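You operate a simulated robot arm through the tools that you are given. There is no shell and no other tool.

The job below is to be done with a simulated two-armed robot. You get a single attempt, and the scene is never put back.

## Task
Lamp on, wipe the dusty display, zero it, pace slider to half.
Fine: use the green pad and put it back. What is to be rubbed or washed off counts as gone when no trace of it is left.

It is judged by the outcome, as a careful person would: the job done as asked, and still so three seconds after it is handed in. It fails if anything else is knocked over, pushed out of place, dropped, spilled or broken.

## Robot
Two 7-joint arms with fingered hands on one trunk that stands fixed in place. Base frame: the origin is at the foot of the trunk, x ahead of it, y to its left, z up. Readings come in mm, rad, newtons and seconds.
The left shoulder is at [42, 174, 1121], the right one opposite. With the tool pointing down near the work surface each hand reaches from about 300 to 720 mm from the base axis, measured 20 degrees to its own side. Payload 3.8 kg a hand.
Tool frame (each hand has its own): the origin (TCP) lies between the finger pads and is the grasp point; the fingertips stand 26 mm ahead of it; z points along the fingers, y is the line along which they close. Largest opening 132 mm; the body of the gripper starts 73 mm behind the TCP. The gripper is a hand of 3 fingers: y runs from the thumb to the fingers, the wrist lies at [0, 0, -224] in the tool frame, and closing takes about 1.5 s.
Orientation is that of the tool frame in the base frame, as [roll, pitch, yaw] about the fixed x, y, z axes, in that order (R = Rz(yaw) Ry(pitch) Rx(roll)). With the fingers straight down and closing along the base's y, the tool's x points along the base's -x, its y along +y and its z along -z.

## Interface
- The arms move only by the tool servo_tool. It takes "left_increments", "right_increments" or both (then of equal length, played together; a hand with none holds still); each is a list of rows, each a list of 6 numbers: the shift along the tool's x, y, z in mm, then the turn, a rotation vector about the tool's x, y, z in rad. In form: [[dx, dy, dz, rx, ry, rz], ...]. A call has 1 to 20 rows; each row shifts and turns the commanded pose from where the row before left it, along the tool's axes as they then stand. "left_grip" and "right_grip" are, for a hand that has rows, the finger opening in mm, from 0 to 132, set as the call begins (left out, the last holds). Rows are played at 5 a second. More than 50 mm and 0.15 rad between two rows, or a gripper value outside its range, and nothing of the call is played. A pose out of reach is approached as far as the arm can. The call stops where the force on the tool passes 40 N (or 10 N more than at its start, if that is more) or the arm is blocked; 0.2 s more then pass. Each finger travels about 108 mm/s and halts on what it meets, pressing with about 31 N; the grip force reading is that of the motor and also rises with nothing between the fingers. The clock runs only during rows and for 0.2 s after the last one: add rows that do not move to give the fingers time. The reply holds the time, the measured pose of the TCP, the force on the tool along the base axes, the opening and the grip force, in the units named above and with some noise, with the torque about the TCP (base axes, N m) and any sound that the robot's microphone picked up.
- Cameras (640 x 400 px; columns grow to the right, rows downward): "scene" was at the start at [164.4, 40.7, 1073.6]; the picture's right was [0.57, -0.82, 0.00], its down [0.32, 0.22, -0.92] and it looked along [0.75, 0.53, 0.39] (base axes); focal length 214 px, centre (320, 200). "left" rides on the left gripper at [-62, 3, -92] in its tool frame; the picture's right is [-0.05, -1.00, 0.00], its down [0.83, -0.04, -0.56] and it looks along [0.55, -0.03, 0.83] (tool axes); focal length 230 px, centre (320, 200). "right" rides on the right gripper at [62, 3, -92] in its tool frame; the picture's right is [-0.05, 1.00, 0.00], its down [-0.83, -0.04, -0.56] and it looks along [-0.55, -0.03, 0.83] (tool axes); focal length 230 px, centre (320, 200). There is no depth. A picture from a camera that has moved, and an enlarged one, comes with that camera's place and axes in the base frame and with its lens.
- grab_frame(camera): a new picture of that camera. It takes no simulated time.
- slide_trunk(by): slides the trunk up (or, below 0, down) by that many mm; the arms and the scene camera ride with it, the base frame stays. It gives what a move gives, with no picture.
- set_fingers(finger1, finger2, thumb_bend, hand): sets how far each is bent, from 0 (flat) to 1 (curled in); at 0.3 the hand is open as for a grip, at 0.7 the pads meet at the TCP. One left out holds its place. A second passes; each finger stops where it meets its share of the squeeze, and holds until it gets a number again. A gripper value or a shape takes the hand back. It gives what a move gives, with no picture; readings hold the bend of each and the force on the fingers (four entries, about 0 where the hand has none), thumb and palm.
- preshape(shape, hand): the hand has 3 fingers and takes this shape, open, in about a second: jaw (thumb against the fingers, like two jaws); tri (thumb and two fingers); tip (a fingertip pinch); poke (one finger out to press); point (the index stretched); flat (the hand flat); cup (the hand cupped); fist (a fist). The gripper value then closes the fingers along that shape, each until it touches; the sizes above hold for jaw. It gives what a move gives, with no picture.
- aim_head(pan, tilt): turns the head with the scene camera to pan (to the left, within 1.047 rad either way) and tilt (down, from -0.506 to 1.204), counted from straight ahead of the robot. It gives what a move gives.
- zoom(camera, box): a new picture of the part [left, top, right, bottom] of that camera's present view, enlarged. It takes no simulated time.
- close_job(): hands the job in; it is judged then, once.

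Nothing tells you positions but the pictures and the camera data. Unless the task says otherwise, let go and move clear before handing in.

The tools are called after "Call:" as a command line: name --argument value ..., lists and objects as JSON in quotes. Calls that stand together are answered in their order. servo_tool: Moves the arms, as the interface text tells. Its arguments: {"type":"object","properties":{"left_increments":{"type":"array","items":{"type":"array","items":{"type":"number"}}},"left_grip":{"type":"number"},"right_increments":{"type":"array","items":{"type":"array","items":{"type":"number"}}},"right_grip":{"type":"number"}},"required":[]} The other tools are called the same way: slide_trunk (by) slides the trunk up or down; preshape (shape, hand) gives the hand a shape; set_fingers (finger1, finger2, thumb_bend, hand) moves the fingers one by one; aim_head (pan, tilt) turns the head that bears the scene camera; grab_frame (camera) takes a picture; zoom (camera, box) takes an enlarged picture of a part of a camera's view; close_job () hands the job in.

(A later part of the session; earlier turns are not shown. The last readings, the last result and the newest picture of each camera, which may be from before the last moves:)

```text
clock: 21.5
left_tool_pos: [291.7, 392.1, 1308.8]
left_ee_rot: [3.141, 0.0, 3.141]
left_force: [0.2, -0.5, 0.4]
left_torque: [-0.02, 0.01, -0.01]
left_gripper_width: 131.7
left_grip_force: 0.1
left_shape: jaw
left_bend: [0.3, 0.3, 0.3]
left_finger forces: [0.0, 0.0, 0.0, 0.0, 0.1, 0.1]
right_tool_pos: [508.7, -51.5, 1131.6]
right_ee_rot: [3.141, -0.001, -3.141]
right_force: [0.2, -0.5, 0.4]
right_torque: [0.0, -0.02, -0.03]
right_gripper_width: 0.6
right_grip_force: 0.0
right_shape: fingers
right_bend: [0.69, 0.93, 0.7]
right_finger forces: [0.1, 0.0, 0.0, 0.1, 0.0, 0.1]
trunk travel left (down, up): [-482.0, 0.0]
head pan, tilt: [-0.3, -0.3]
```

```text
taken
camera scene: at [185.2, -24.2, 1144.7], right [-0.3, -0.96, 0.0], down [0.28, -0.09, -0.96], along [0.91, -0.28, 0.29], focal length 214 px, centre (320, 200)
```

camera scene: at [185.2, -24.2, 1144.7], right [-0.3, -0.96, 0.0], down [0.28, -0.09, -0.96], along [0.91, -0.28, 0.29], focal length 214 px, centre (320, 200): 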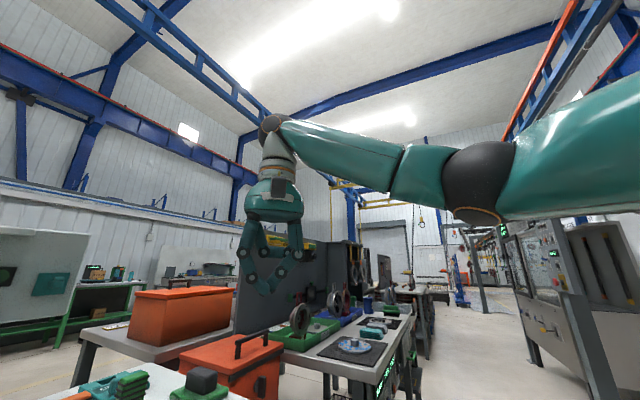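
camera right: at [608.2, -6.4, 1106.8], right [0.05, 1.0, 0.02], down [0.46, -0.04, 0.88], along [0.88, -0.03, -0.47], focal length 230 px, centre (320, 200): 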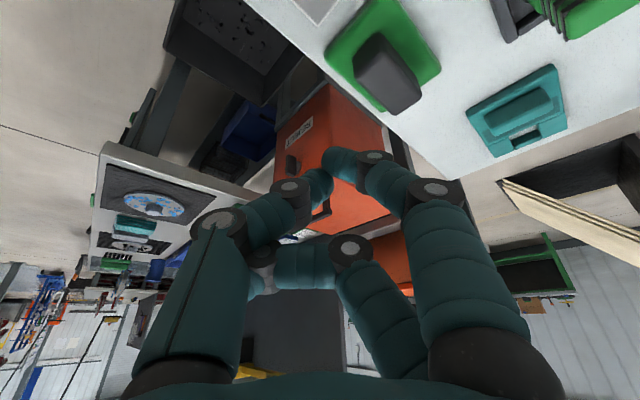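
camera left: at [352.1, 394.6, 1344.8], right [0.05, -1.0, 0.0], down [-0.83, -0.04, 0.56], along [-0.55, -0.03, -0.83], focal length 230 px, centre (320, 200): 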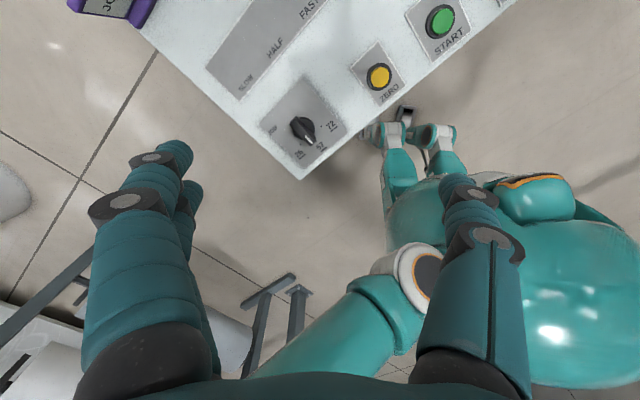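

It tracks again: the commanded pose simply re-bases when out of reach, and the wrist limit is roughly 590 mm from the shoulder. I'll tilt 0.45 rad here first, then go to above the rocker.

Call:
servo_tool --right_increments '[[0, 0, 0, 0, -0.15, 0], [0, 0, 0, 0, -0.15, 0], [0, 0, 0, 0, -0.15, 0], [-8.5, 1.9, 43.4, 0, 0, 0], [-8.5, 1.9, 43.4, 0, 0, 0], [-8.5, 1.9, 43.4, 0, 0, 0], [-8.5, 1.9, 43.4, 0, 0, 0], [0, 0, 0, 0, 0, 0]]'

Call:
grab_frame --camera "right"

Call:
aim_head --pan -0.05 --tilt 0.3

Call:
zoom --camera "scene" --box '[240, 100, 400, 260]'

```text
clock: 23.3
left_tool_pos: [290.1, 391.9, 1308.7]
left_ee_rot: [-3.141, 0.002, 3.141]
left_force: [0.5, 0.2, -0.5]
left_torque: [0.0, -0.02, -0.01]
left_gripper_width: 131.8
left_grip_force: 0.1
left_shape: jaw
left_bend: [0.3, 0.3, 0.3]
left_finger forces: [0.1, 0.1, 0.0, 0.0, 0.0, 0.1]
right_tool_pos: [616.1, -48.6, 991.8]
right_ee_rot: [-3.141, 0.453, -3.141]
right_force: [0.7, -0.8, -0.7]
right_torque: [0.0, -0.01, -0.03]
right_gripper_width: 1.0
right_grip_force: 0.1
right_shape: fingers
right_bend: [0.69, 0.93, 0.7]
right_finger forces: [0.1, 0.0, 0.0, 0.0, 0.0, 0.1]
trunk travel left (down, up): [-482.0, 0.0]
head pan, tilt: [-0.3, -0.3]
```

```text
taken
camera right: at [518.1, -45.3, 1048.2], right [0.05, 1.0, 0.02], down [0.51, -0.04, 0.86], along [0.86, -0.03, -0.51], focal length 230 px, centre (320, 200)
```

right: 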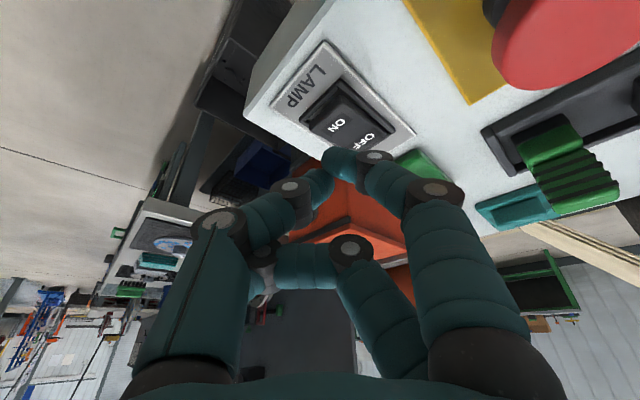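

```text
clock: 24.3
left_tool_pos: [290.7, 391.9, 1309.6]
left_ee_rot: [3.141, 0.0, -3.141]
left_force: [0.9, 0.0, 0.3]
left_torque: [0.01, 0.0, 0.07]
left_gripper_width: 132.0
left_grip_force: 0.0
left_shape: jaw
left_bend: [0.3, 0.3, 0.3]
left_finger forces: [0.0, 0.0, 0.0, 0.0, 0.0, 0.0]
right_tool_pos: [615.0, -47.2, 992.3]
right_ee_rot: [3.14, 0.451, -3.141]
right_force: [0.7, -1.1, 0.5]
right_torque: [0.01, -0.01, -0.02]
right_gripper_width: 0.8
right_grip_force: 0.0
right_shape: fingers
right_bend: [0.69, 0.93, 0.7]
right_finger forces: [0.0, 0.1, 0.0, 0.0, 0.0, 0.1]
trunk travel left (down, up): [-482.0, 0.0]
head pan, tilt: [-0.051, 0.3]
```

```text
2.50 times, centred on (320, 180) of scene
camera zoom: at [203.3, -5.9, 1091.7], right [-0.05, -1.0, 0.0], down [-0.29, 0.01, -0.96], along [0.95, -0.05, -0.29], focal length 536 px, centre (320, 250)
```

zoom: 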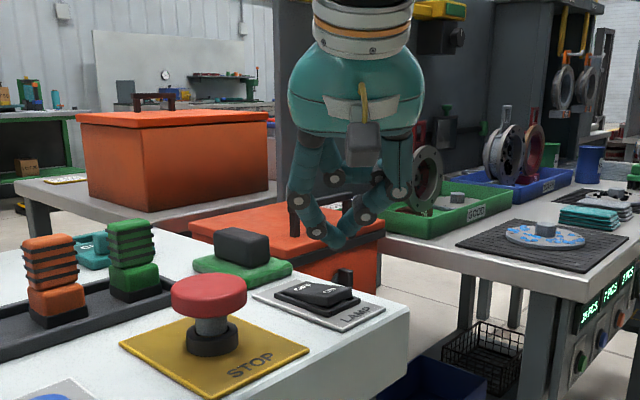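

The ON end of the rocker is at about (633,-38,~918). I'll lower the fingertips over it and press gently in small steps.

Call:
servo_tool --right_increments '[[5.4, 8, 30.7, 0, 0, 0], [2.2, 0, 4.5, 0, 0, 0], [2.2, 0, 4.5, 0, 0, 0], [0, 0, 0, 0, 0, 0]]'

Call:
grab_frame --camera "right"

Call:
zoom --camera "scene" --box '[280, 160, 380, 260]'

```text
clock: 25.3
left_tool_pos: [291.3, 392.2, 1309.9]
left_ee_rot: [3.142, -0.001, -3.14]
left_force: [0.0, 0.1, 0.3]
left_torque: [0.0, 0.03, 0.0]
left_gripper_width: 131.9
left_grip_force: 0.2
left_shape: jaw
left_bend: [0.3, 0.3, 0.3]
left_finger forces: [0.0, 0.0, 0.0, 0.0, 0.0, 0.1]
right_tool_pos: [623.5, -37.4, 950.3]
right_ee_rot: [-3.141, 0.45, -3.141]
right_force: [-0.8, 0.0, -0.1]
right_torque: [-0.01, -0.01, 0.02]
right_gripper_width: 0.5
right_grip_force: 0.0
right_shape: fingers
right_bend: [0.69, 0.93, 0.7]
right_finger forces: [0.0, 0.1, 0.1, 0.0, 0.0, 0.0]
trunk travel left (down, up): [-482.0, 0.0]
head pan, tilt: [-0.051, 0.3]
```

```text
taken
camera right: at [526.3, -35.2, 1007.0], right [0.05, 1.0, 0.02], down [0.51, -0.04, 0.86], along [0.86, -0.03, -0.51], focal length 230 px, centre (320, 200)
```

right: 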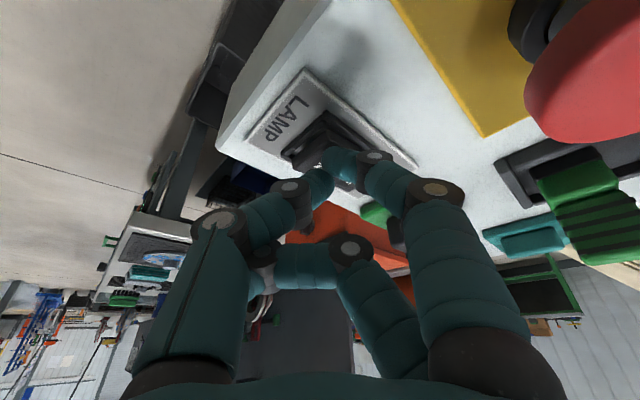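

```text
4.00 times, centred on (330, 210) of scene
camera zoom: at [203.3, -5.9, 1091.6], right [-0.05, -1.0, 0.0], down [-0.3, 0.01, -0.96], along [0.95, -0.05, -0.3], focal length 858 px, centre (280, 160)
```

zoom: 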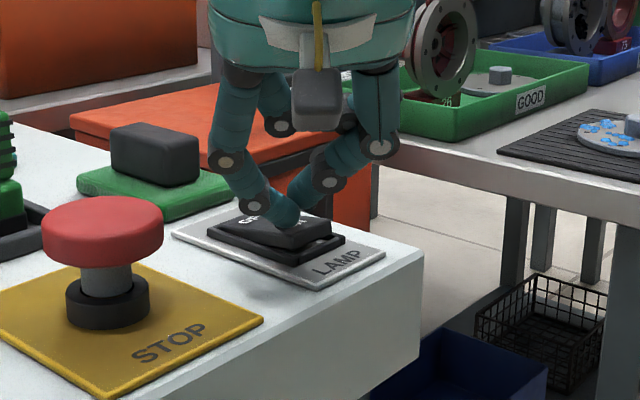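

The tips are just over the ON end. Press down in small steps.

Call:
servo_tool --right_increments '[[2.2, 0, 4.5, 0, 0, 0], [2.2, 0, 4.5, 0, 0, 0], [2.2, 0, 4.5, 0, 0, 0], [0, 0, 0, 0, 0, 0]]'

Call:
zoom --camera "scene" --box '[280, 160, 380, 260]'

Call:
zoom --camera "right" --box '[240, 50, 440, 210]'

```text
clock: 26.3
left_tool_pos: [289.1, 393.0, 1310.8]
left_ee_rot: [3.14, 0.005, -3.142]
left_force: [-0.9, -0.1, 0.3]
left_torque: [-0.02, -0.02, -0.04]
left_gripper_width: 132.1
left_grip_force: 0.0
left_shape: jaw
left_bend: [0.3, 0.3, 0.3]
left_finger forces: [0.1, 0.0, 0.0, 0.0, 0.1, 0.0]
right_tool_pos: [623.0, -36.0, 941.4]
right_ee_rot: [3.137, 0.458, -3.141]
right_force: [1.3, 2.6, 16.1]
right_torque: [0.13, -0.01, -0.01]
right_gripper_width: 0.0
right_grip_force: 8.6
right_shape: fingers
right_bend: [0.72, 0.93, 0.7]
right_finger forces: [17.6, 0.1, 0.0, 0.0, 0.0, 0.1]
trunk travel left (down, up): [-482.0, 0.0]
head pan, tilt: [-0.051, 0.3]
heard: click
```

```text
4.00 times, centred on (330, 210) of scene
camera zoom: at [202.3, -5.5, 1092.3], right [-0.05, -1.0, 0.0], down [-0.29, 0.01, -0.96], along [0.95, -0.05, -0.29], focal length 858 px, centre (280, 160)
```

zoom: 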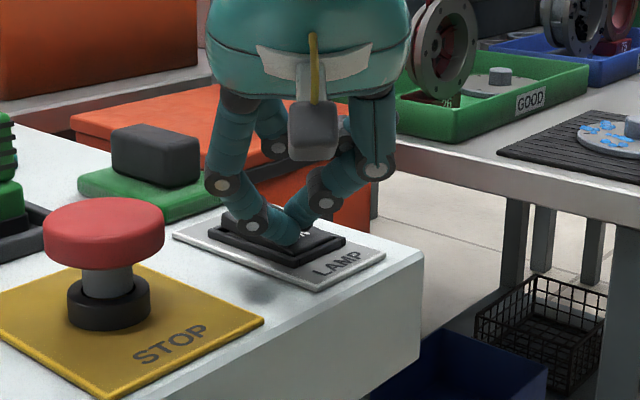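

```text
2.50 times, centred on (340, 130) of right
camera zoom: at [525.5, -33.5, 995.9], right [0.05, 1.0, 0.03], down [0.5, -0.04, 0.87], along [0.87, -0.03, -0.5], focal length 575 px, centre (270, 375)
```

zoom: 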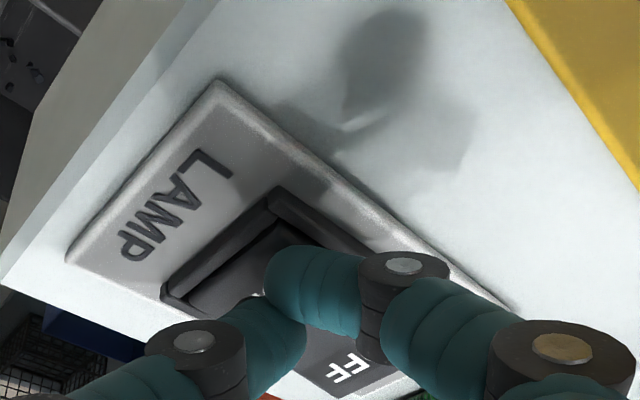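

A click was heard and the rocker tipped. I'll lift the hand and check the rocker and the lamp indicator.

Call:
servo_tool --right_increments '[[-17, 0, -36, 0, 0, 0], [-17, 0, -36, 0, 0, 0], [20, 0, -35, 0, 0, 0], [35, -15, -25, 0, 0, 0], [35, -15, -25, 0, 0, 0], [0, 0, 0, 0, 0, 0]]'

Call:
zoom --camera "scene" --box '[280, 160, 380, 260]'

Call:
grab_frame --camera "scene"

Call:
grab_frame --camera "right"

```text
clock: 27.7
left_tool_pos: [290.4, 392.6, 1308.3]
left_ee_rot: [-3.141, 0.0, 3.141]
left_force: [-0.4, 0.6, -0.6]
left_torque: [0.0, 0.02, -0.02]
left_gripper_width: 132.2
left_grip_force: 0.1
left_shape: jaw
left_bend: [0.3, 0.3, 0.3]
left_finger forces: [0.0, 0.0, 0.0, 0.0, 0.1, 0.1]
right_tool_pos: [504.6, -68.5, 1052.0]
right_ee_rot: [-3.141, 0.448, 3.14]
right_force: [-0.6, 0.7, 0.2]
right_torque: [-0.03, 0.02, 0.02]
right_gripper_width: 0.4
right_grip_force: 0.2
right_shape: fingers
right_bend: [0.7, 0.93, 0.7]
right_finger forces: [0.0, 0.0, 0.1, 0.0, 0.0, 0.0]
trunk travel left (down, up): [-482.0, 0.0]
head pan, tilt: [-0.051, 0.3]
```

```text
4.00 times, centred on (330, 210) of scene
camera zoom: at [203.6, -5.6, 1091.4], right [-0.05, -1.0, 0.0], down [-0.3, 0.01, -0.96], along [0.95, -0.05, -0.3], focal length 858 px, centre (280, 160)
```

zoom: 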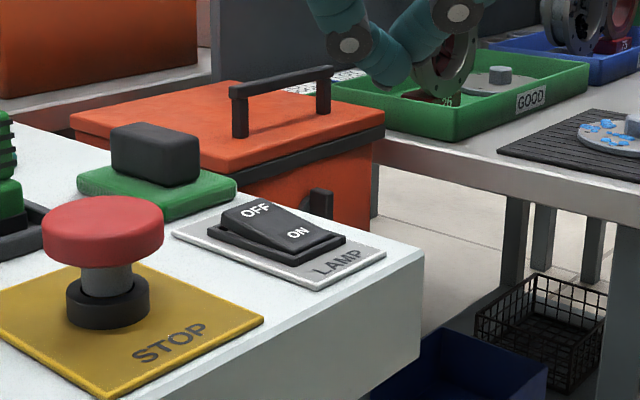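

```text
taken
camera scene: at [203.6, -5.6, 1091.4], right [-0.05, -1.0, 0.0], down [-0.3, 0.01, -0.96], along [0.95, -0.05, -0.3], focal length 214 px, centre (320, 200)
```

scene: 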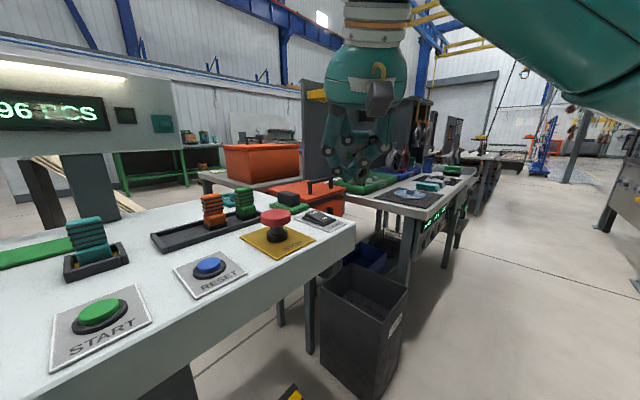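

```text
taken
camera right: at [409.4, -65.2, 1107.7], right [0.05, 1.0, 0.02], down [0.51, -0.04, 0.86], along [0.86, -0.03, -0.51], focal length 230 px, centre (320, 200)
```

right: 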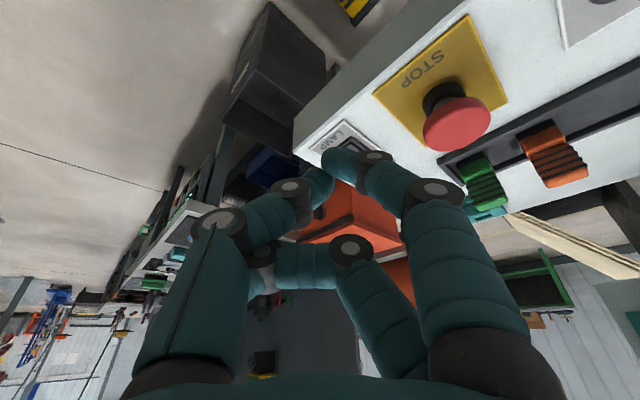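

The LAMP is on: the rocker is at ON and the light bar above the display is lit. Now I need the pad; it lies near the left arm's reach limit, so I'll examine it closely and see what the left hand's "tip" pinch looks like.

Call:
zoom --camera "scene" --box '[260, 180, 320, 220]'

Call:
preshape --hand "left" --shape "tip"

Call:
grab_frame --camera "left"

Call:
preshape --hand "left" --shape "tri"

Call:
grab_frame --camera "left"

```text
10.00 times, centred on (290, 200) of scene
camera zoom: at [203.6, -5.6, 1091.4], right [-0.05, -1.0, 0.0], down [-0.3, 0.01, -0.96], along [0.95, -0.05, -0.3], focal length 2145 px, centre (620, 200)
```

zoom: 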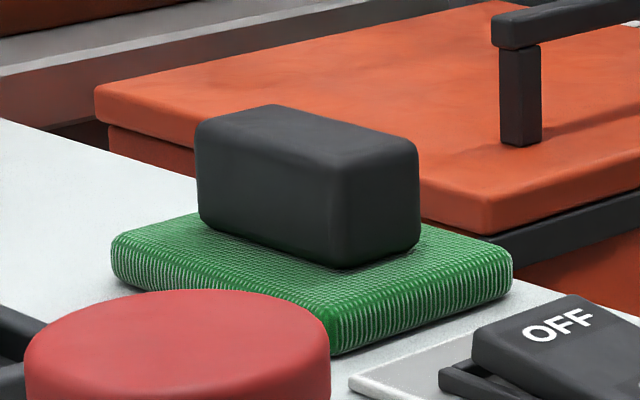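

```text
clock: 28.6
left_tool_pos: [290.6, 392.8, 1308.0]
left_ee_rot: [-3.141, 0.0, 3.14]
left_force: [-0.2, -0.6, 0.0]
left_torque: [0.01, -0.04, 0.03]
left_gripper_width: 131.9
left_grip_force: 0.0
left_shape: tip
left_bend: [0.3, 0.3, 0.3]
left_finger forces: [0.0, 0.1, 0.0, 0.1, 0.0, 0.0]
right_tool_pos: [506.4, -67.8, 1052.4]
right_ee_rot: [-3.142, 0.45, -3.141]
right_force: [-0.6, 1.1, -0.7]
right_torque: [0.03, 0.01, 0.02]
right_gripper_width: 0.5
right_grip_force: 0.1
right_shape: fingers
right_bend: [0.7, 0.93, 0.7]
right_finger forces: [0.0, 0.0, 0.1, 0.1, 0.0, 0.0]
trunk travel left (down, up): [-482.0, 0.0]
head pan, tilt: [-0.051, 0.3]
```

```text
taken
camera left: at [352.1, 394.6, 1401.3], right [0.05, -1.0, 0.0], down [-0.83, -0.04, 0.56], along [-0.55, -0.03, -0.83], focal length 230 px, centre (320, 200)
```

left: 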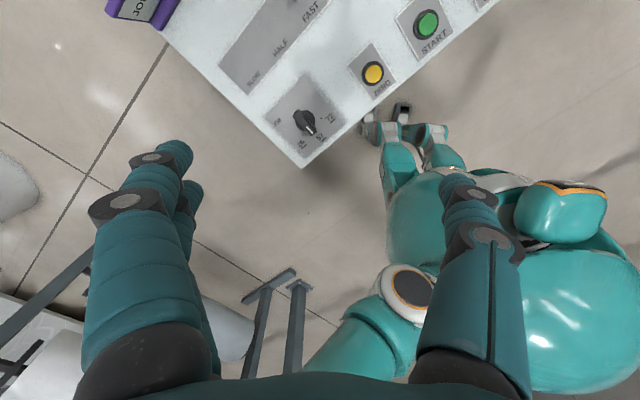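

```text
clock: 29.5
left_tool_pos: [291.4, 392.9, 1309.7]
left_ee_rot: [3.141, 0.001, 3.141]
left_force: [0.8, 0.8, -0.5]
left_torque: [0.02, -0.01, 0.02]
left_gripper_width: 132.2
left_grip_force: 0.1
left_shape: tri
left_bend: [0.3, 0.3, 0.3]
left_finger forces: [0.1, 0.0, 0.0, 0.0, 0.1, 0.0]
right_tool_pos: [506.2, -67.6, 1052.0]
right_ee_rot: [3.141, 0.45, -3.142]
right_force: [-0.1, -0.4, -0.2]
right_torque: [0.01, 0.03, -0.01]
right_gripper_width: 0.5
right_grip_force: 0.1
right_shape: fingers
right_bend: [0.7, 0.93, 0.7]
right_finger forces: [0.0, 0.0, 0.1, 0.0, 0.1, 0.0]
trunk travel left (down, up): [-482.0, 0.0]
head pan, tilt: [-0.051, 0.3]
```

```text
taken
camera left: at [352.0, 394.6, 1401.4], right [0.05, -1.0, 0.0], down [-0.83, -0.04, 0.56], along [-0.55, -0.03, -0.83], focal length 230 px, centre (320, 200)
```

left: 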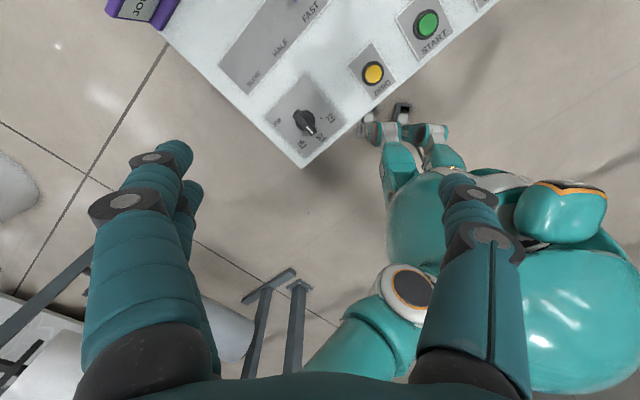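

The handled block has a woven cleaning surface, so it is the wiping pad: handle about 50×27×25 mm, long side along the panel's depth. I'll check how the left hand closes in "tip".

Call:
preshape --hand "left" --shape "tip"

Call:
servo_tool --left_increments '[[0, 0, 0, 0, 0, 0], [0, 0, 0, 0, 0, 0], [0, 0, 0, 0, 0, 0], [0, 0, 0, 0, 0, 0], [0, 0, 0, 0, 0, 0]]' --left_grip 40

Call:
grab_frame --camera "left"

Call:
preshape --hand "left" --shape "jaw"

Call:
servo_tool --left_increments '[[0, 0, 0, 0, 0, 0], [0, 0, 0, 0, 0, 0], [0, 0, 0, 0, 0, 0], [0, 0, 0, 0, 0, 0], [0, 0, 0, 0, 0, 0]]' --left_grip 40

Call:
grab_frame --camera "left"

```text
clock: 30.4
left_tool_pos: [291.0, 393.2, 1309.8]
left_ee_rot: [3.14, 0.0, -3.14]
left_force: [0.5, 0.7, 0.1]
left_torque: [0.02, -0.02, -0.04]
left_gripper_width: 131.9
left_grip_force: 0.0
left_shape: tip
left_bend: [0.3, 0.3, 0.3]
left_finger forces: [0.1, 0.1, 0.0, 0.0, 0.0, 0.1]
right_tool_pos: [505.5, -67.5, 1052.4]
right_ee_rot: [-3.141, 0.45, -3.141]
right_force: [1.0, 0.6, 0.4]
right_torque: [0.0, 0.01, 0.04]
right_gripper_width: 0.5
right_grip_force: 0.1
right_shape: fingers
right_bend: [0.7, 0.93, 0.7]
right_finger forces: [0.0, 0.1, 0.1, 0.0, 0.0, 0.1]
trunk travel left (down, up): [-482.0, 0.0]
head pan, tilt: [-0.051, 0.3]
```

```text
clock: 31.6
left_tool_pos: [290.4, 393.3, 1308.4]
left_ee_rot: [3.141, 0.001, -3.14]
left_force: [-0.5, 0.9, -0.3]
left_torque: [-0.02, 0.0, -0.02]
left_gripper_width: 40.5
left_grip_force: 0.0
left_shape: tip
left_bend: [0.73, 0.73, 0.7]
left_finger forces: [0.1, 0.0, 0.1, 0.0, 0.1, 0.0]
right_tool_pos: [506.0, -66.7, 1052.7]
right_ee_rot: [3.141, 0.45, -3.141]
right_force: [0.2, 0.9, 0.4]
right_torque: [-0.01, -0.01, -0.01]
right_gripper_width: 0.6
right_grip_force: 0.0
right_shape: fingers
right_bend: [0.7, 0.93, 0.7]
right_finger forces: [0.1, 0.0, 0.0, 0.0, 0.0, 0.1]
trunk travel left (down, up): [-482.0, 0.0]
head pan, tilt: [-0.051, 0.3]
```

```text
taken
camera left: at [352.0, 394.6, 1401.4], right [0.05, -1.0, 0.0], down [-0.83, -0.04, 0.56], along [-0.55, -0.03, -0.83], focal length 230 px, centre (320, 200)
```

left: 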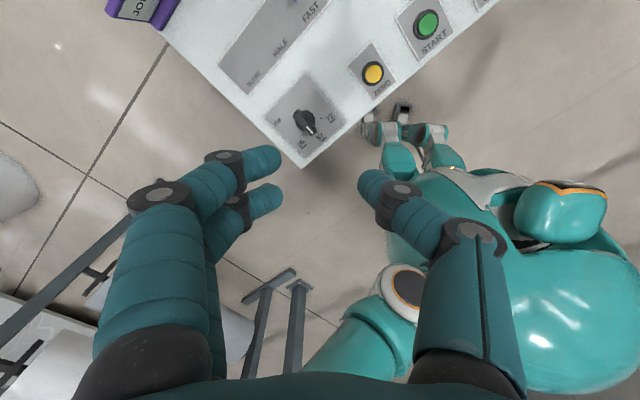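

```text
clock: 32.5
left_tool_pos: [291.5, 392.7, 1308.9]
left_ee_rot: [3.141, 0.001, 3.141]
left_force: [-0.5, 0.2, 0.4]
left_torque: [-0.03, -0.01, -0.01]
left_gripper_width: 131.9
left_grip_force: 0.0
left_shape: jaw
left_bend: [0.3, 0.3, 0.3]
left_finger forces: [0.0, 0.1, 0.0, 0.1, 0.0, 0.0]
right_tool_pos: [504.9, -67.4, 1051.9]
right_ee_rot: [-3.141, 0.449, 3.14]
right_force: [0.3, 0.4, -0.2]
right_torque: [0.04, 0.03, -0.01]
right_gripper_width: 0.7
right_grip_force: 0.0
right_shape: fingers
right_bend: [0.7, 0.93, 0.7]
right_finger forces: [0.1, 0.1, 0.1, 0.1, 0.1, 0.0]
trunk travel left (down, up): [-482.0, 0.0]
head pan, tilt: [-0.051, 0.3]
```

```text
clock: 33.7
left_tool_pos: [291.1, 391.8, 1309.2]
left_ee_rot: [3.141, 0.001, -3.14]
left_force: [0.0, -0.2, 0.2]
left_torque: [0.02, 0.0, 0.0]
left_gripper_width: 40.6
left_grip_force: 0.0
left_shape: jaw
left_bend: [0.73, 0.73, 0.7]
left_finger forces: [0.0, 0.0, 0.1, 0.0, 0.1, 0.0]
right_tool_pos: [505.1, -66.0, 1052.2]
right_ee_rot: [-3.141, 0.45, -3.141]
right_force: [-0.4, -0.3, -0.1]
right_torque: [-0.02, -0.02, 0.02]
right_gripper_width: 0.4
right_grip_force: 0.0
right_shape: fingers
right_bend: [0.7, 0.93, 0.7]
right_finger forces: [0.0, 0.1, 0.0, 0.0, 0.0, 0.0]
trunk travel left (down, up): [-482.0, 0.0]
head pan, tilt: [-0.051, 0.3]
```

```text
taken
camera left: at [352.0, 394.6, 1401.4], right [0.05, -1.0, 0.0], down [-0.83, -0.04, 0.56], along [-0.55, -0.03, -0.83], focal length 230 px, centre (320, 200)
```

left: 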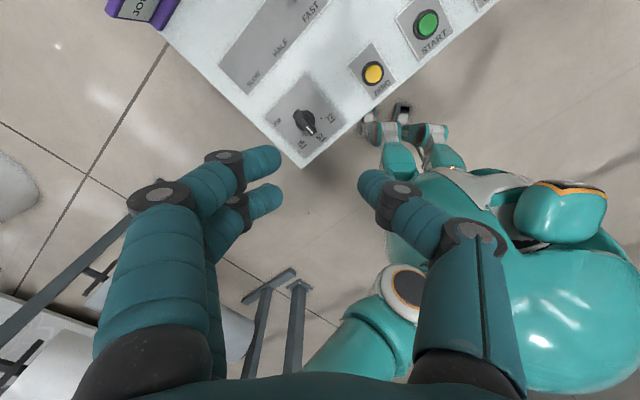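

The fingers close with inward-bent tips at x≈±15 in the tool frame. My plan: the left arm grasps the handle end-to-end along the panel depth, tool tilted forward to gain reach. First I move the right hand out of the way and yaw the left hand.

Call:
servo_tool --right_increments '[[16.7, -38.3, -22.8, 0, 0, 0], [16.7, -38.3, -22.8, 0, 0, 0], [16.7, -38.3, -22.8, 0, 0, 0], [16.7, -38.3, -22.8, 0, 0, 0], [16.7, -38.3, -22.8, 0, 0, 0], [16.7, -38.3, -22.8, 0, 0, 0]]' --left_increments '[[0, 0, 0, 0, 0, 0.131], [0, 0, 0, 0, 0, 0.131], [0, 0, 0, 0, 0, 0.131], [0, 0, 0, 0, 0, 0.131], [0, 0, 0, 0, 0, 0.131], [0, 0, 0, 0, 0, 0.131]]' --left_grip 100

Call:
servo_tool --left_increments '[[0, 0, 0, 0, -0.1435, 0], [0, 0, 0, 0, -0.1435, 0], [0, 0, 0, 0, -0.1435, 0], [0, 0, 0, 0, -0.1435, 0], [0, 0, 0, -0.093, 0, 0], [0, 0, 0, -0.093, 0, 0], [0, 0, 0, 0, 0, 0]]'

Call:
grab_frame --camera "left"

```text
clock: 35.1
left_tool_pos: [289.8, 392.5, 1309.5]
left_ee_rot: [3.139, 0.002, 2.353]
left_force: [0.4, -0.8, 0.3]
left_torque: [0.0, 0.01, -0.04]
left_gripper_width: 99.6
left_grip_force: 0.0
left_shape: jaw
left_bend: [0.63, 0.63, 0.6]
left_finger forces: [0.0, 0.0, 0.1, 0.0, 0.0, 0.0]
right_tool_pos: [351.9, -297.2, 1133.6]
right_ee_rot: [-3.14, 0.451, -3.139]
right_force: [0.7, -0.1, 0.7]
right_torque: [0.01, 0.0, -0.02]
right_gripper_width: 0.3
right_grip_force: 0.0
right_shape: fingers
right_bend: [0.7, 0.93, 0.7]
right_finger forces: [0.1, 0.0, 0.0, 0.0, 0.0, 0.0]
trunk travel left (down, up): [-482.0, 0.0]
head pan, tilt: [-0.051, 0.3]
```

```text
clock: 36.7
left_tool_pos: [292.7, 391.9, 1308.8]
left_ee_rot: [2.954, 0.575, 2.354]
left_force: [-0.3, -0.3, 0.3]
left_torque: [0.01, -0.02, 0.0]
left_gripper_width: 99.6
left_grip_force: 0.0
left_shape: jaw
left_bend: [0.63, 0.63, 0.6]
left_finger forces: [0.1, 0.0, 0.0, 0.0, 0.1, 0.1]
right_tool_pos: [355.2, -295.7, 1133.3]
right_ee_rot: [-3.141, 0.45, 3.141]
right_force: [-0.9, 0.8, -0.3]
right_torque: [-0.01, -0.02, -0.04]
right_gripper_width: 0.7
right_grip_force: 0.0
right_shape: fingers
right_bend: [0.7, 0.93, 0.7]
right_finger forces: [0.1, 0.0, 0.1, 0.1, 0.0, 0.0]
trunk travel left (down, up): [-482.0, 0.0]
head pan, tilt: [-0.051, 0.3]
```

```text
taken
camera left: at [282.6, 380.1, 1419.1], right [-0.59, -0.8, -0.13], down [-0.8, 0.6, 0.0], along [0.08, 0.1, -0.99], focal length 230 px, centre (320, 200)
```

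left: 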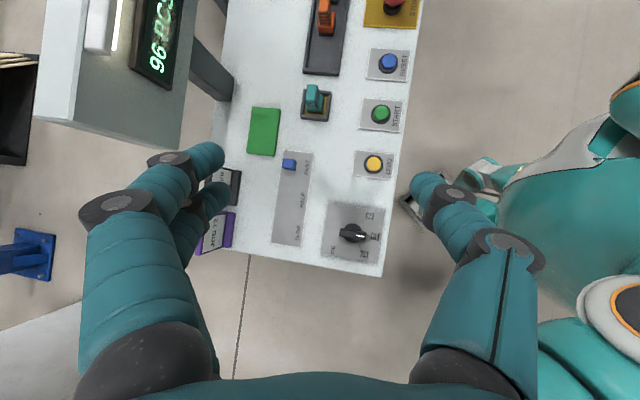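

The left hand now has the wanted orientation, and its view shows the panel from above. I'll move it across to above the pad.

Call:
servo_tool --left_increments '[[-27.2, -2.94, 32.5, 0, 0, 0], [-27.2, -2.94, 32.5, 0, 0, 0], [-27.2, -2.94, 32.5, 0, 0, 0], [-27.2, -2.94, 32.5, 0, 0, 0], [-27.2, -2.94, 32.5, 0, 0, 0], [-27.2, -2.94, 32.5, 0, 0, 0], [-27.2, -2.94, 32.5, 0, 0, 0], [-27.2, -2.94, 32.5, 0, 0, 0], [-27.2, -2.94, 32.5, 0, 0, 0], [-27.2, -2.94, 32.5, 0, 0, 0], [-27.2, -2.94, 32.5, 0, 0, 0], [-27.2, -2.94, 32.5, 0, 0, 0], [0, 0, 0, 0, 0, 0]]'

Call:
grab_frame --camera "left"

Call:
grab_frame --camera "scene"

```text
clock: 39.5
left_tool_pos: [660.8, 76.1, 1159.3]
left_ee_rot: [2.955, 0.573, 2.353]
left_force: [0.6, -0.6, -1.0]
left_torque: [0.0, -0.01, -0.03]
left_gripper_width: 99.8
left_grip_force: 0.1
left_shape: jaw
left_bend: [0.63, 0.63, 0.6]
left_finger forces: [0.0, 0.1, 0.0, 0.0, 0.0, 0.0]
right_tool_pos: [353.5, -296.0, 1133.8]
right_ee_rot: [3.14, 0.449, 3.141]
right_force: [-0.7, -1.1, -0.1]
right_torque: [-0.01, 0.02, -0.03]
right_gripper_width: 0.2
right_grip_force: 0.0
right_shape: fingers
right_bend: [0.7, 0.93, 0.7]
right_finger forces: [0.0, 0.1, 0.0, 0.0, 0.0, 0.1]
trunk travel left (down, up): [-482.0, 0.0]
head pan, tilt: [-0.051, 0.3]
```

```text
taken
camera left: at [651.1, 63.1, 1269.5], right [-0.59, -0.8, -0.13], down [-0.8, 0.6, 0.0], along [0.08, 0.1, -0.99], focal length 230 px, centre (320, 200)
```

left: 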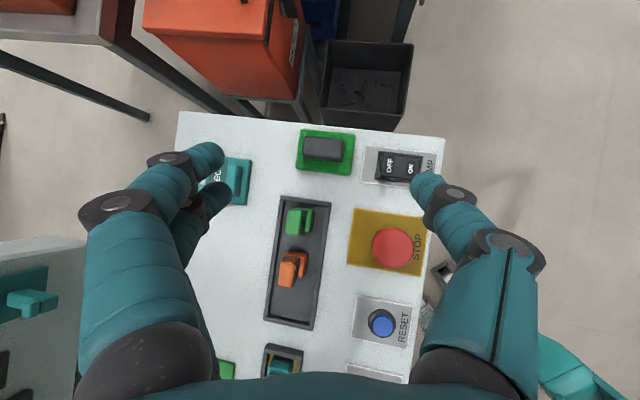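

```text
taken
camera scene: at [203.0, -5.3, 1091.7], right [-0.05, -1.0, 0.0], down [-0.29, 0.01, -0.96], along [0.95, -0.05, -0.3], focal length 214 px, centre (320, 200)
```

scene: 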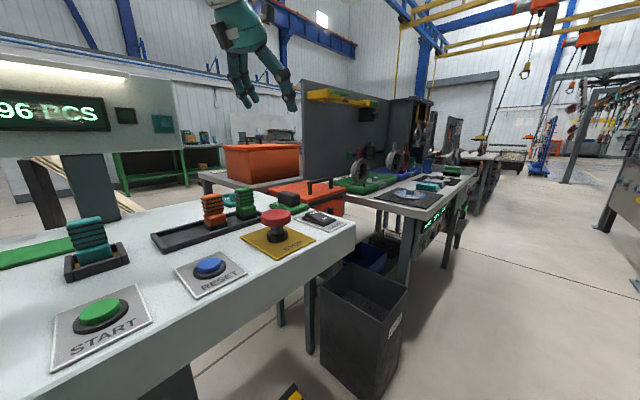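

From this straight-down view the handle centre is at about (732,48), top z≈941. I'll descend to a pre-grasp point 70 mm back along the tool axis with the fingers at 90 mm.

Call:
servo_tool --left_increments '[[16.65, -3.2, 36.5, 0, 0, 0], [16.65, -3.2, 36.5, 0, 0, 0], [16.65, -3.2, 36.5, 0, 0, 0], [16.65, -3.2, 36.5, 0, 0, 0], [0, 0, 0, 0, 0, 0]]' --left_grip 90

Call:
grab_frame --camera "left"

Call:
zoom --camera "scene" --box '[200, 90, 380, 260]'

```text
clock: 40.7
left_tool_pos: [688.3, 69.7, 1001.1]
left_ee_rot: [2.956, 0.575, 2.354]
left_force: [0.2, -0.3, 0.0]
left_torque: [0.02, 0.02, 0.0]
left_gripper_width: 90.5
left_grip_force: 0.1
left_shape: jaw
left_bend: [0.68, 0.68, 0.65]
left_finger forces: [0.1, 0.1, 0.1, 0.1, 0.0, 0.0]
right_tool_pos: [353.5, -296.6, 1133.8]
right_ee_rot: [-3.141, 0.451, -3.14]
right_force: [-1.0, 0.2, -0.8]
right_torque: [0.03, -0.03, -0.02]
right_gripper_width: 0.3
right_grip_force: 0.0
right_shape: fingers
right_bend: [0.7, 0.93, 0.7]
right_finger forces: [0.0, 0.0, 0.0, 0.1, 0.0, 0.0]
trunk travel left (down, up): [-482.0, 0.0]
head pan, tilt: [-0.051, 0.3]
```

```text
taken
camera left: at [680.0, 56.6, 1111.2], right [-0.59, -0.8, -0.13], down [-0.8, 0.6, 0.0], along [0.08, 0.1, -0.99], focal length 230 px, centre (320, 200)
```

left: 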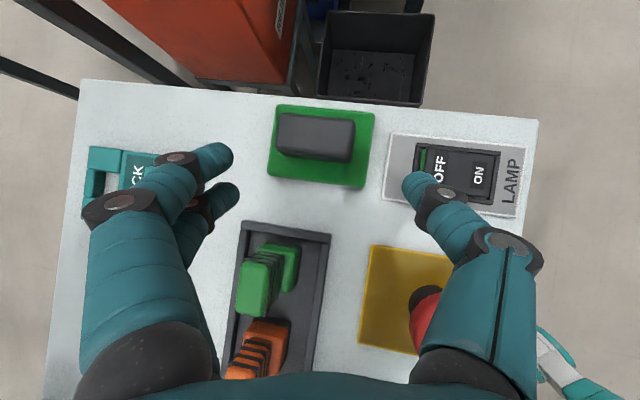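

```text
2.35 times, centred on (290, 175) of scene
camera zoom: at [203.0, -5.9, 1091.7], right [-0.05, -1.0, 0.0], down [-0.29, 0.01, -0.96], along [0.95, -0.05, -0.3], focal length 505 px, centre (391, 259)
```

zoom: 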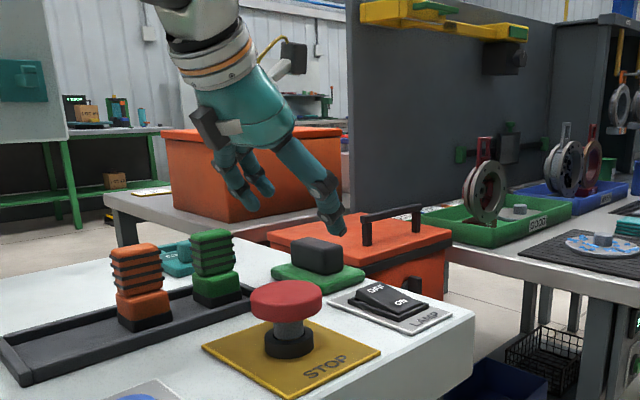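

The handle lines up with the tool axis (expected at (320,140), seen at about (319,139)). I advance 55 mm along the tool axis and check.

Call:
servo_tool --left_increments '[[0, 0, 20, 0, 0, 0], [0, 0, 20, 0, 0, 0], [0, 0, 15, 0, 0, 0], [0, 0, 0, 0, 0, 0]]'

Call:
grab_frame --camera "left"

Call:
zoom --camera "scene" --box '[230, 140, 350, 250]'

```text
clock: 41.7
left_tool_pos: [715.4, 54.5, 954.7]
left_ee_rot: [2.954, 0.574, 2.353]
left_force: [-1.2, 0.4, -0.5]
left_torque: [-0.04, 0.0, -0.02]
left_gripper_width: 90.0
left_grip_force: 0.0
left_shape: jaw
left_bend: [0.68, 0.68, 0.65]
left_finger forces: [0.1, 0.0, 0.0, 0.1, 0.1, 0.1]
right_tool_pos: [355.7, -296.2, 1133.5]
right_ee_rot: [-3.141, 0.451, 3.142]
right_force: [-0.9, -1.0, 0.1]
right_torque: [0.01, 0.01, 0.01]
right_gripper_width: 0.2
right_grip_force: 0.0
right_shape: fingers
right_bend: [0.7, 0.93, 0.7]
right_finger forces: [0.1, 0.1, 0.1, 0.0, 0.0, 0.0]
trunk travel left (down, up): [-482.0, 0.0]
head pan, tilt: [-0.051, 0.3]
```

```text
taken
camera left: at [707.1, 42.5, 1065.2], right [-0.59, -0.8, -0.13], down [-0.8, 0.6, 0.0], along [0.08, 0.1, -0.99], focal length 230 px, centre (320, 200)
```

left: 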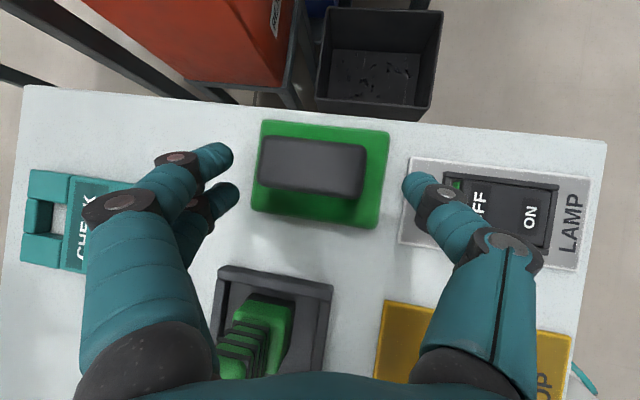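

```text
3.64 times, centred on (290, 195) of scene
camera zoom: at [203.2, -5.7, 1091.6], right [-0.05, -1.0, 0.0], down [-0.3, 0.01, -0.96], along [0.95, -0.05, -0.3], focal length 780 px, centre (429, 218)
```

zoom: 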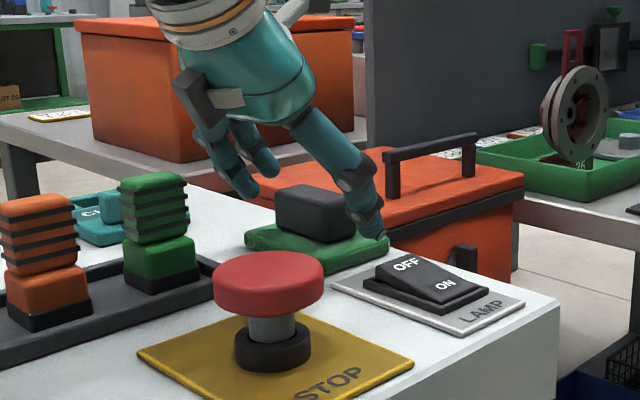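

Fingers straddle the handle well. Advance the last 12 mm and look again before closing.

Call:
servo_tool --left_increments '[[0, 0, 6, 0, 0, 0], [0, 0, 6, 0, 0, 0], [0, 0, 0, 0, 0, 0]]'

Call:
grab_frame --camera "left"

Call:
zoom --camera "scene" --box '[260, 170, 320, 220]'

```text
clock: 42.5
left_tool_pos: [722.4, 52.4, 944.2]
left_ee_rot: [2.956, 0.573, 2.354]
left_force: [0.1, -0.8, -0.1]
left_torque: [-0.01, -0.01, 0.02]
left_gripper_width: 90.4
left_grip_force: 0.0
left_shape: jaw
left_bend: [0.68, 0.68, 0.65]
left_finger forces: [0.1, 0.1, 0.0, 0.0, 0.0, 0.0]
right_tool_pos: [354.8, -295.3, 1133.0]
right_ee_rot: [-3.14, 0.451, 3.141]
right_force: [0.3, 0.1, 0.1]
right_torque: [0.0, 0.01, 0.01]
right_gripper_width: 0.6
right_grip_force: 0.0
right_shape: fingers
right_bend: [0.7, 0.93, 0.7]
right_finger forces: [0.0, 0.0, 0.0, 0.1, 0.0, 0.0]
trunk travel left (down, up): [-482.0, 0.0]
head pan, tilt: [-0.051, 0.3]
```

```text
taken
camera left: at [713.1, 39.7, 1055.0], right [-0.59, -0.8, -0.13], down [-0.8, 0.6, 0.0], along [0.08, 0.1, -0.99], focal length 230 px, centre (320, 200)
```

left: 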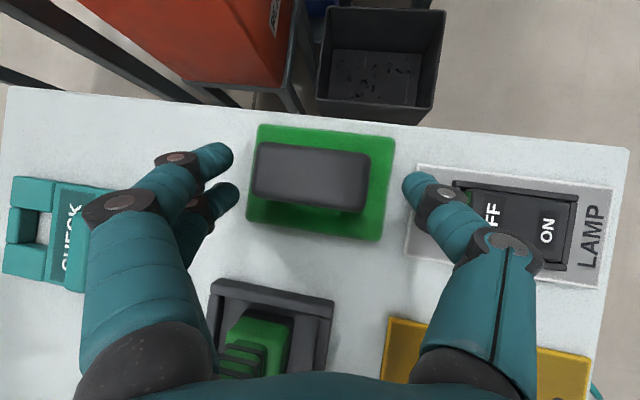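

```text
8.00 times, centred on (290, 195) of scene
camera zoom: at [203.3, -5.8, 1091.6], right [-0.05, -1.0, 0.0], down [-0.3, 0.01, -0.96], along [0.95, -0.05, -0.3], focal length 1716 px, centre (560, 240)
```

zoom: 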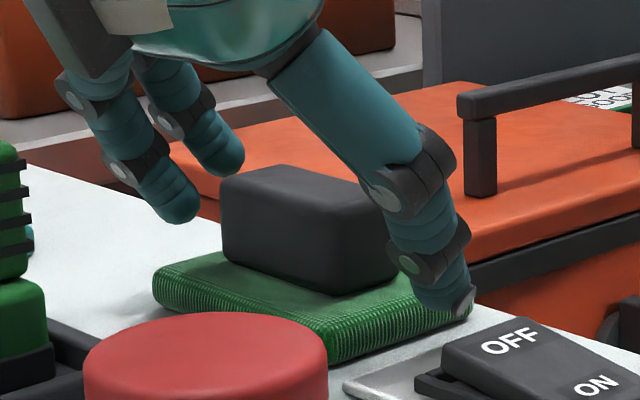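

The far fingers ride a bit high on the handle and the thumb a bit low. I'll rotate slightly about the tool's x axis to level the closing line and lower 5 mm.

Call:
servo_tool --left_increments '[[0, 0, 0, 0.04, 0, 0], [0, 0, 0, 0.04, 0, 0], [2.7, -0.5, 4.2, 0, 0, 0], [0, 0, 0, 0, 0, 0]]'

Call:
grab_frame --camera "left"

Call:
zoom --camera "scene" --box '[260, 170, 320, 220]'

```text
clock: 43.5
left_tool_pos: [721.2, 51.1, 941.5]
left_ee_rot: [3.035, 0.573, 2.355]
left_force: [0.0, 0.0, 0.1]
left_torque: [-0.03, -0.04, 0.0]
left_gripper_width: 90.5
left_grip_force: 0.1
left_shape: jaw
left_bend: [0.68, 0.68, 0.65]
left_finger forces: [0.1, 0.0, 0.0, 0.0, 0.0, 0.0]
right_tool_pos: [355.1, -294.7, 1134.5]
right_ee_rot: [3.14, 0.451, 3.141]
right_force: [-0.5, 0.2, -0.6]
right_torque: [0.01, 0.0, 0.01]
right_gripper_width: 0.4
right_grip_force: 0.1
right_shape: fingers
right_bend: [0.7, 0.93, 0.7]
right_finger forces: [0.0, 0.1, 0.0, 0.0, 0.1, 0.1]
trunk travel left (down, up): [-482.0, 0.0]
head pan, tilt: [-0.051, 0.3]
```

```text
taken
camera left: at [717.6, 45.0, 1051.2], right [-0.63, -0.77, -0.06], down [-0.77, 0.63, 0.01], along [0.03, 0.05, -1.0], focal length 230 px, centre (320, 200)
```

left: 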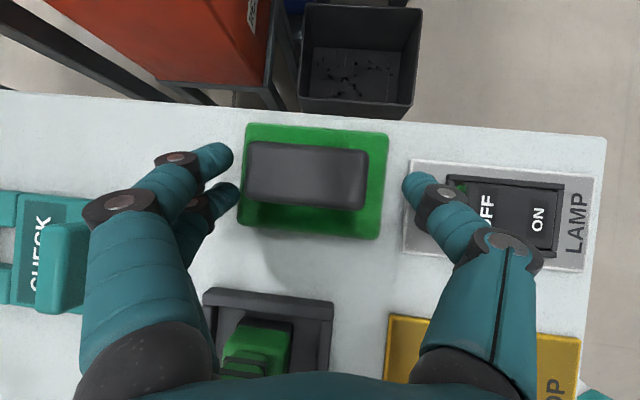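

```text
8.00 times, centred on (290, 195) of scene
camera zoom: at [203.3, -5.8, 1091.6], right [-0.05, -1.0, 0.0], down [-0.3, 0.01, -0.96], along [0.95, -0.05, -0.3], focal length 1716 px, centre (560, 240)
```

zoom: 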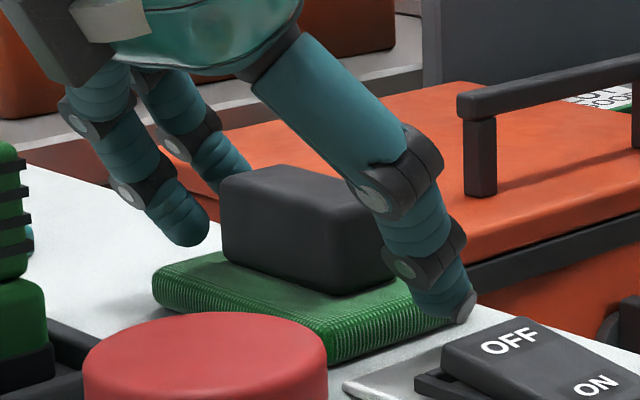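

The handle sits about 7 mm toward the fingers' side, so I'll shift along the closing axis by 6 mm with a slight lift, then close gently in stages.

Call:
servo_tool --left_increments '[[-1, 6, -2.5, 0, 0, 0], [0, 0, 0, 0, 0, 0], [0, 0, 0, 0, 0, 0]]' --left_grip 70

Call:
grab_frame --camera "left"

Call:
zoom --camera "scene" --box '[260, 170, 320, 220]'

```text
clock: 44.3
left_tool_pos: [725.8, 56.2, 942.8]
left_ee_rot: [3.036, 0.574, 2.355]
left_force: [0.2, -0.2, -0.6]
left_torque: [0.03, 0.02, 0.02]
left_gripper_width: 53.9
left_grip_force: 31.2
left_shape: jaw
left_bend: [0.73, 0.73, 0.7]
left_finger forces: [14.0, 15.3, 0.0, 0.0, 28.2, 0.0]
right_tool_pos: [355.5, -297.0, 1133.0]
right_ee_rot: [3.141, 0.449, 3.141]
right_force: [-0.1, -0.6, 0.6]
right_torque: [0.03, 0.0, 0.01]
right_gripper_width: 0.4
right_grip_force: 0.1
right_shape: fingers
right_bend: [0.7, 0.93, 0.7]
right_finger forces: [0.1, 0.0, 0.0, 0.0, 0.0, 0.0]
trunk travel left (down, up): [-482.0, 0.0]
head pan, tilt: [-0.051, 0.3]
```

```text
taken
camera left: at [721.6, 49.7, 1054.3], right [-0.63, -0.77, -0.06], down [-0.77, 0.63, 0.01], along [0.03, 0.05, -1.0], focal length 230 px, centre (320, 200)
```

left: 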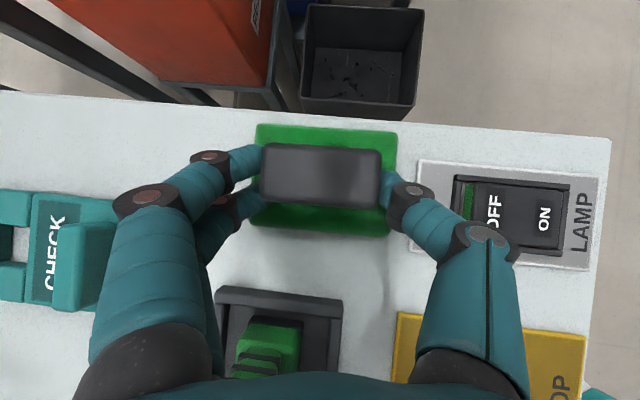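

```text
8.00 times, centred on (290, 195) of scene
camera zoom: at [203.4, -5.8, 1091.5], right [-0.05, -1.0, 0.0], down [-0.3, 0.01, -0.96], along [0.95, -0.05, -0.3], focal length 1716 px, centre (560, 240)
```

zoom: 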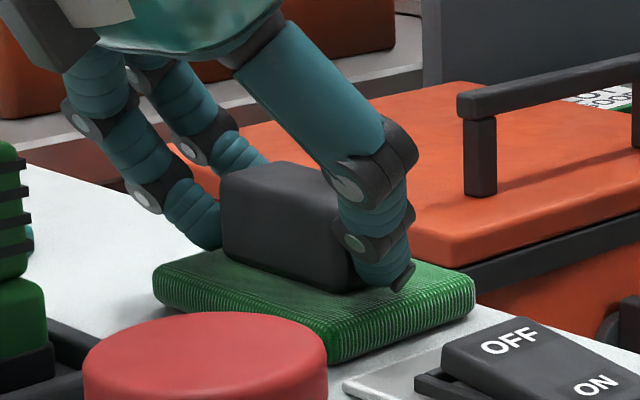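

All three fingers hold the handle (about 31 N, 54 mm) and the pad hasn't shifted. I tighten the grip and lift straight up.

Call:
servo_tool --left_increments '[[0, 0, 0, 0, 0, 0], [0, 0, 0, 0, 0, 0], [-5.4, 0.9, -8.3, 0, 0, 0], [-10.9, 1.8, -16.7, 0, 0, 0], [-10.9, 1.8, -16.7, 0, 0, 0], [-10.9, 1.8, -16.7, 0, 0, 0], [0, 0, 0, 0, 0, 0]]' --left_grip 30

Call:
zoom --camera "scene" --box '[230, 130, 350, 230]'

Call:
grab_frame --camera "left"

```text
clock: 45.9
left_tool_pos: [725.5, 58.8, 1012.5]
left_ee_rot: [3.036, 0.574, 2.357]
left_force: [1.2, -0.9, -0.1]
left_torque: [0.01, 0.03, 0.03]
left_gripper_width: 53.6
left_grip_force: 30.7
left_shape: jaw
left_bend: [0.73, 0.73, 0.7]
left_finger forces: [14.3, 15.4, 0.1, 0.1, 28.4, 0.0]
right_tool_pos: [355.4, -296.8, 1133.7]
right_ee_rot: [3.14, 0.449, 3.141]
right_force: [-0.7, -0.2, -0.1]
right_torque: [0.03, 0.02, -0.02]
right_gripper_width: 0.3
right_grip_force: 0.1
right_shape: fingers
right_bend: [0.7, 0.93, 0.7]
right_finger forces: [0.0, 0.1, 0.0, 0.1, 0.1, 0.0]
trunk travel left (down, up): [-482.0, 0.0]
head pan, tilt: [-0.051, 0.3]
```

```text
4.00 times, centred on (290, 180) of scene
camera zoom: at [203.5, -5.8, 1091.5], right [-0.05, -1.0, 0.0], down [-0.3, 0.01, -0.96], along [0.95, -0.05, -0.3], focal length 858 px, centre (440, 280)
```

zoom: 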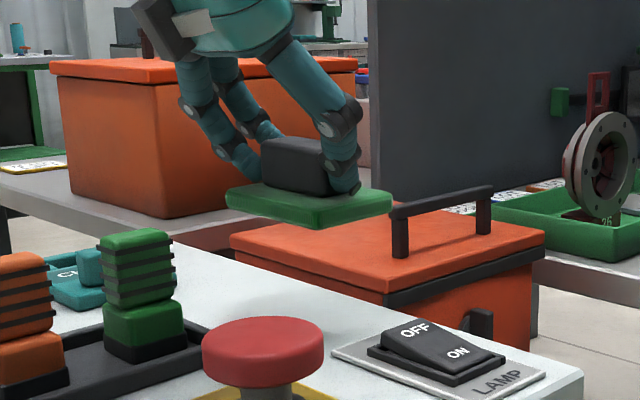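

```text
taken
camera left: at [721.9, 51.3, 1123.3], right [-0.63, -0.77, -0.06], down [-0.77, 0.63, 0.01], along [0.03, 0.05, -1.0], focal length 230 px, centre (320, 200)
```

left: 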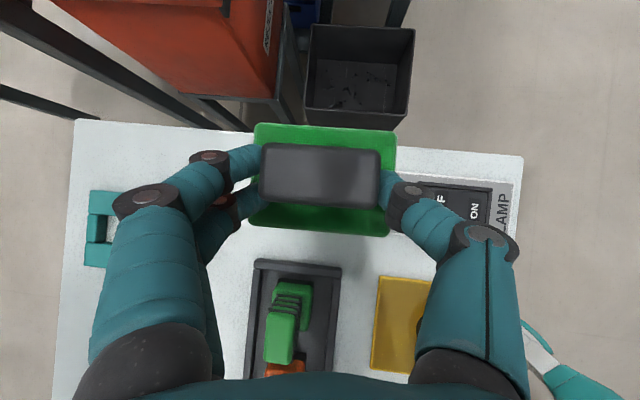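

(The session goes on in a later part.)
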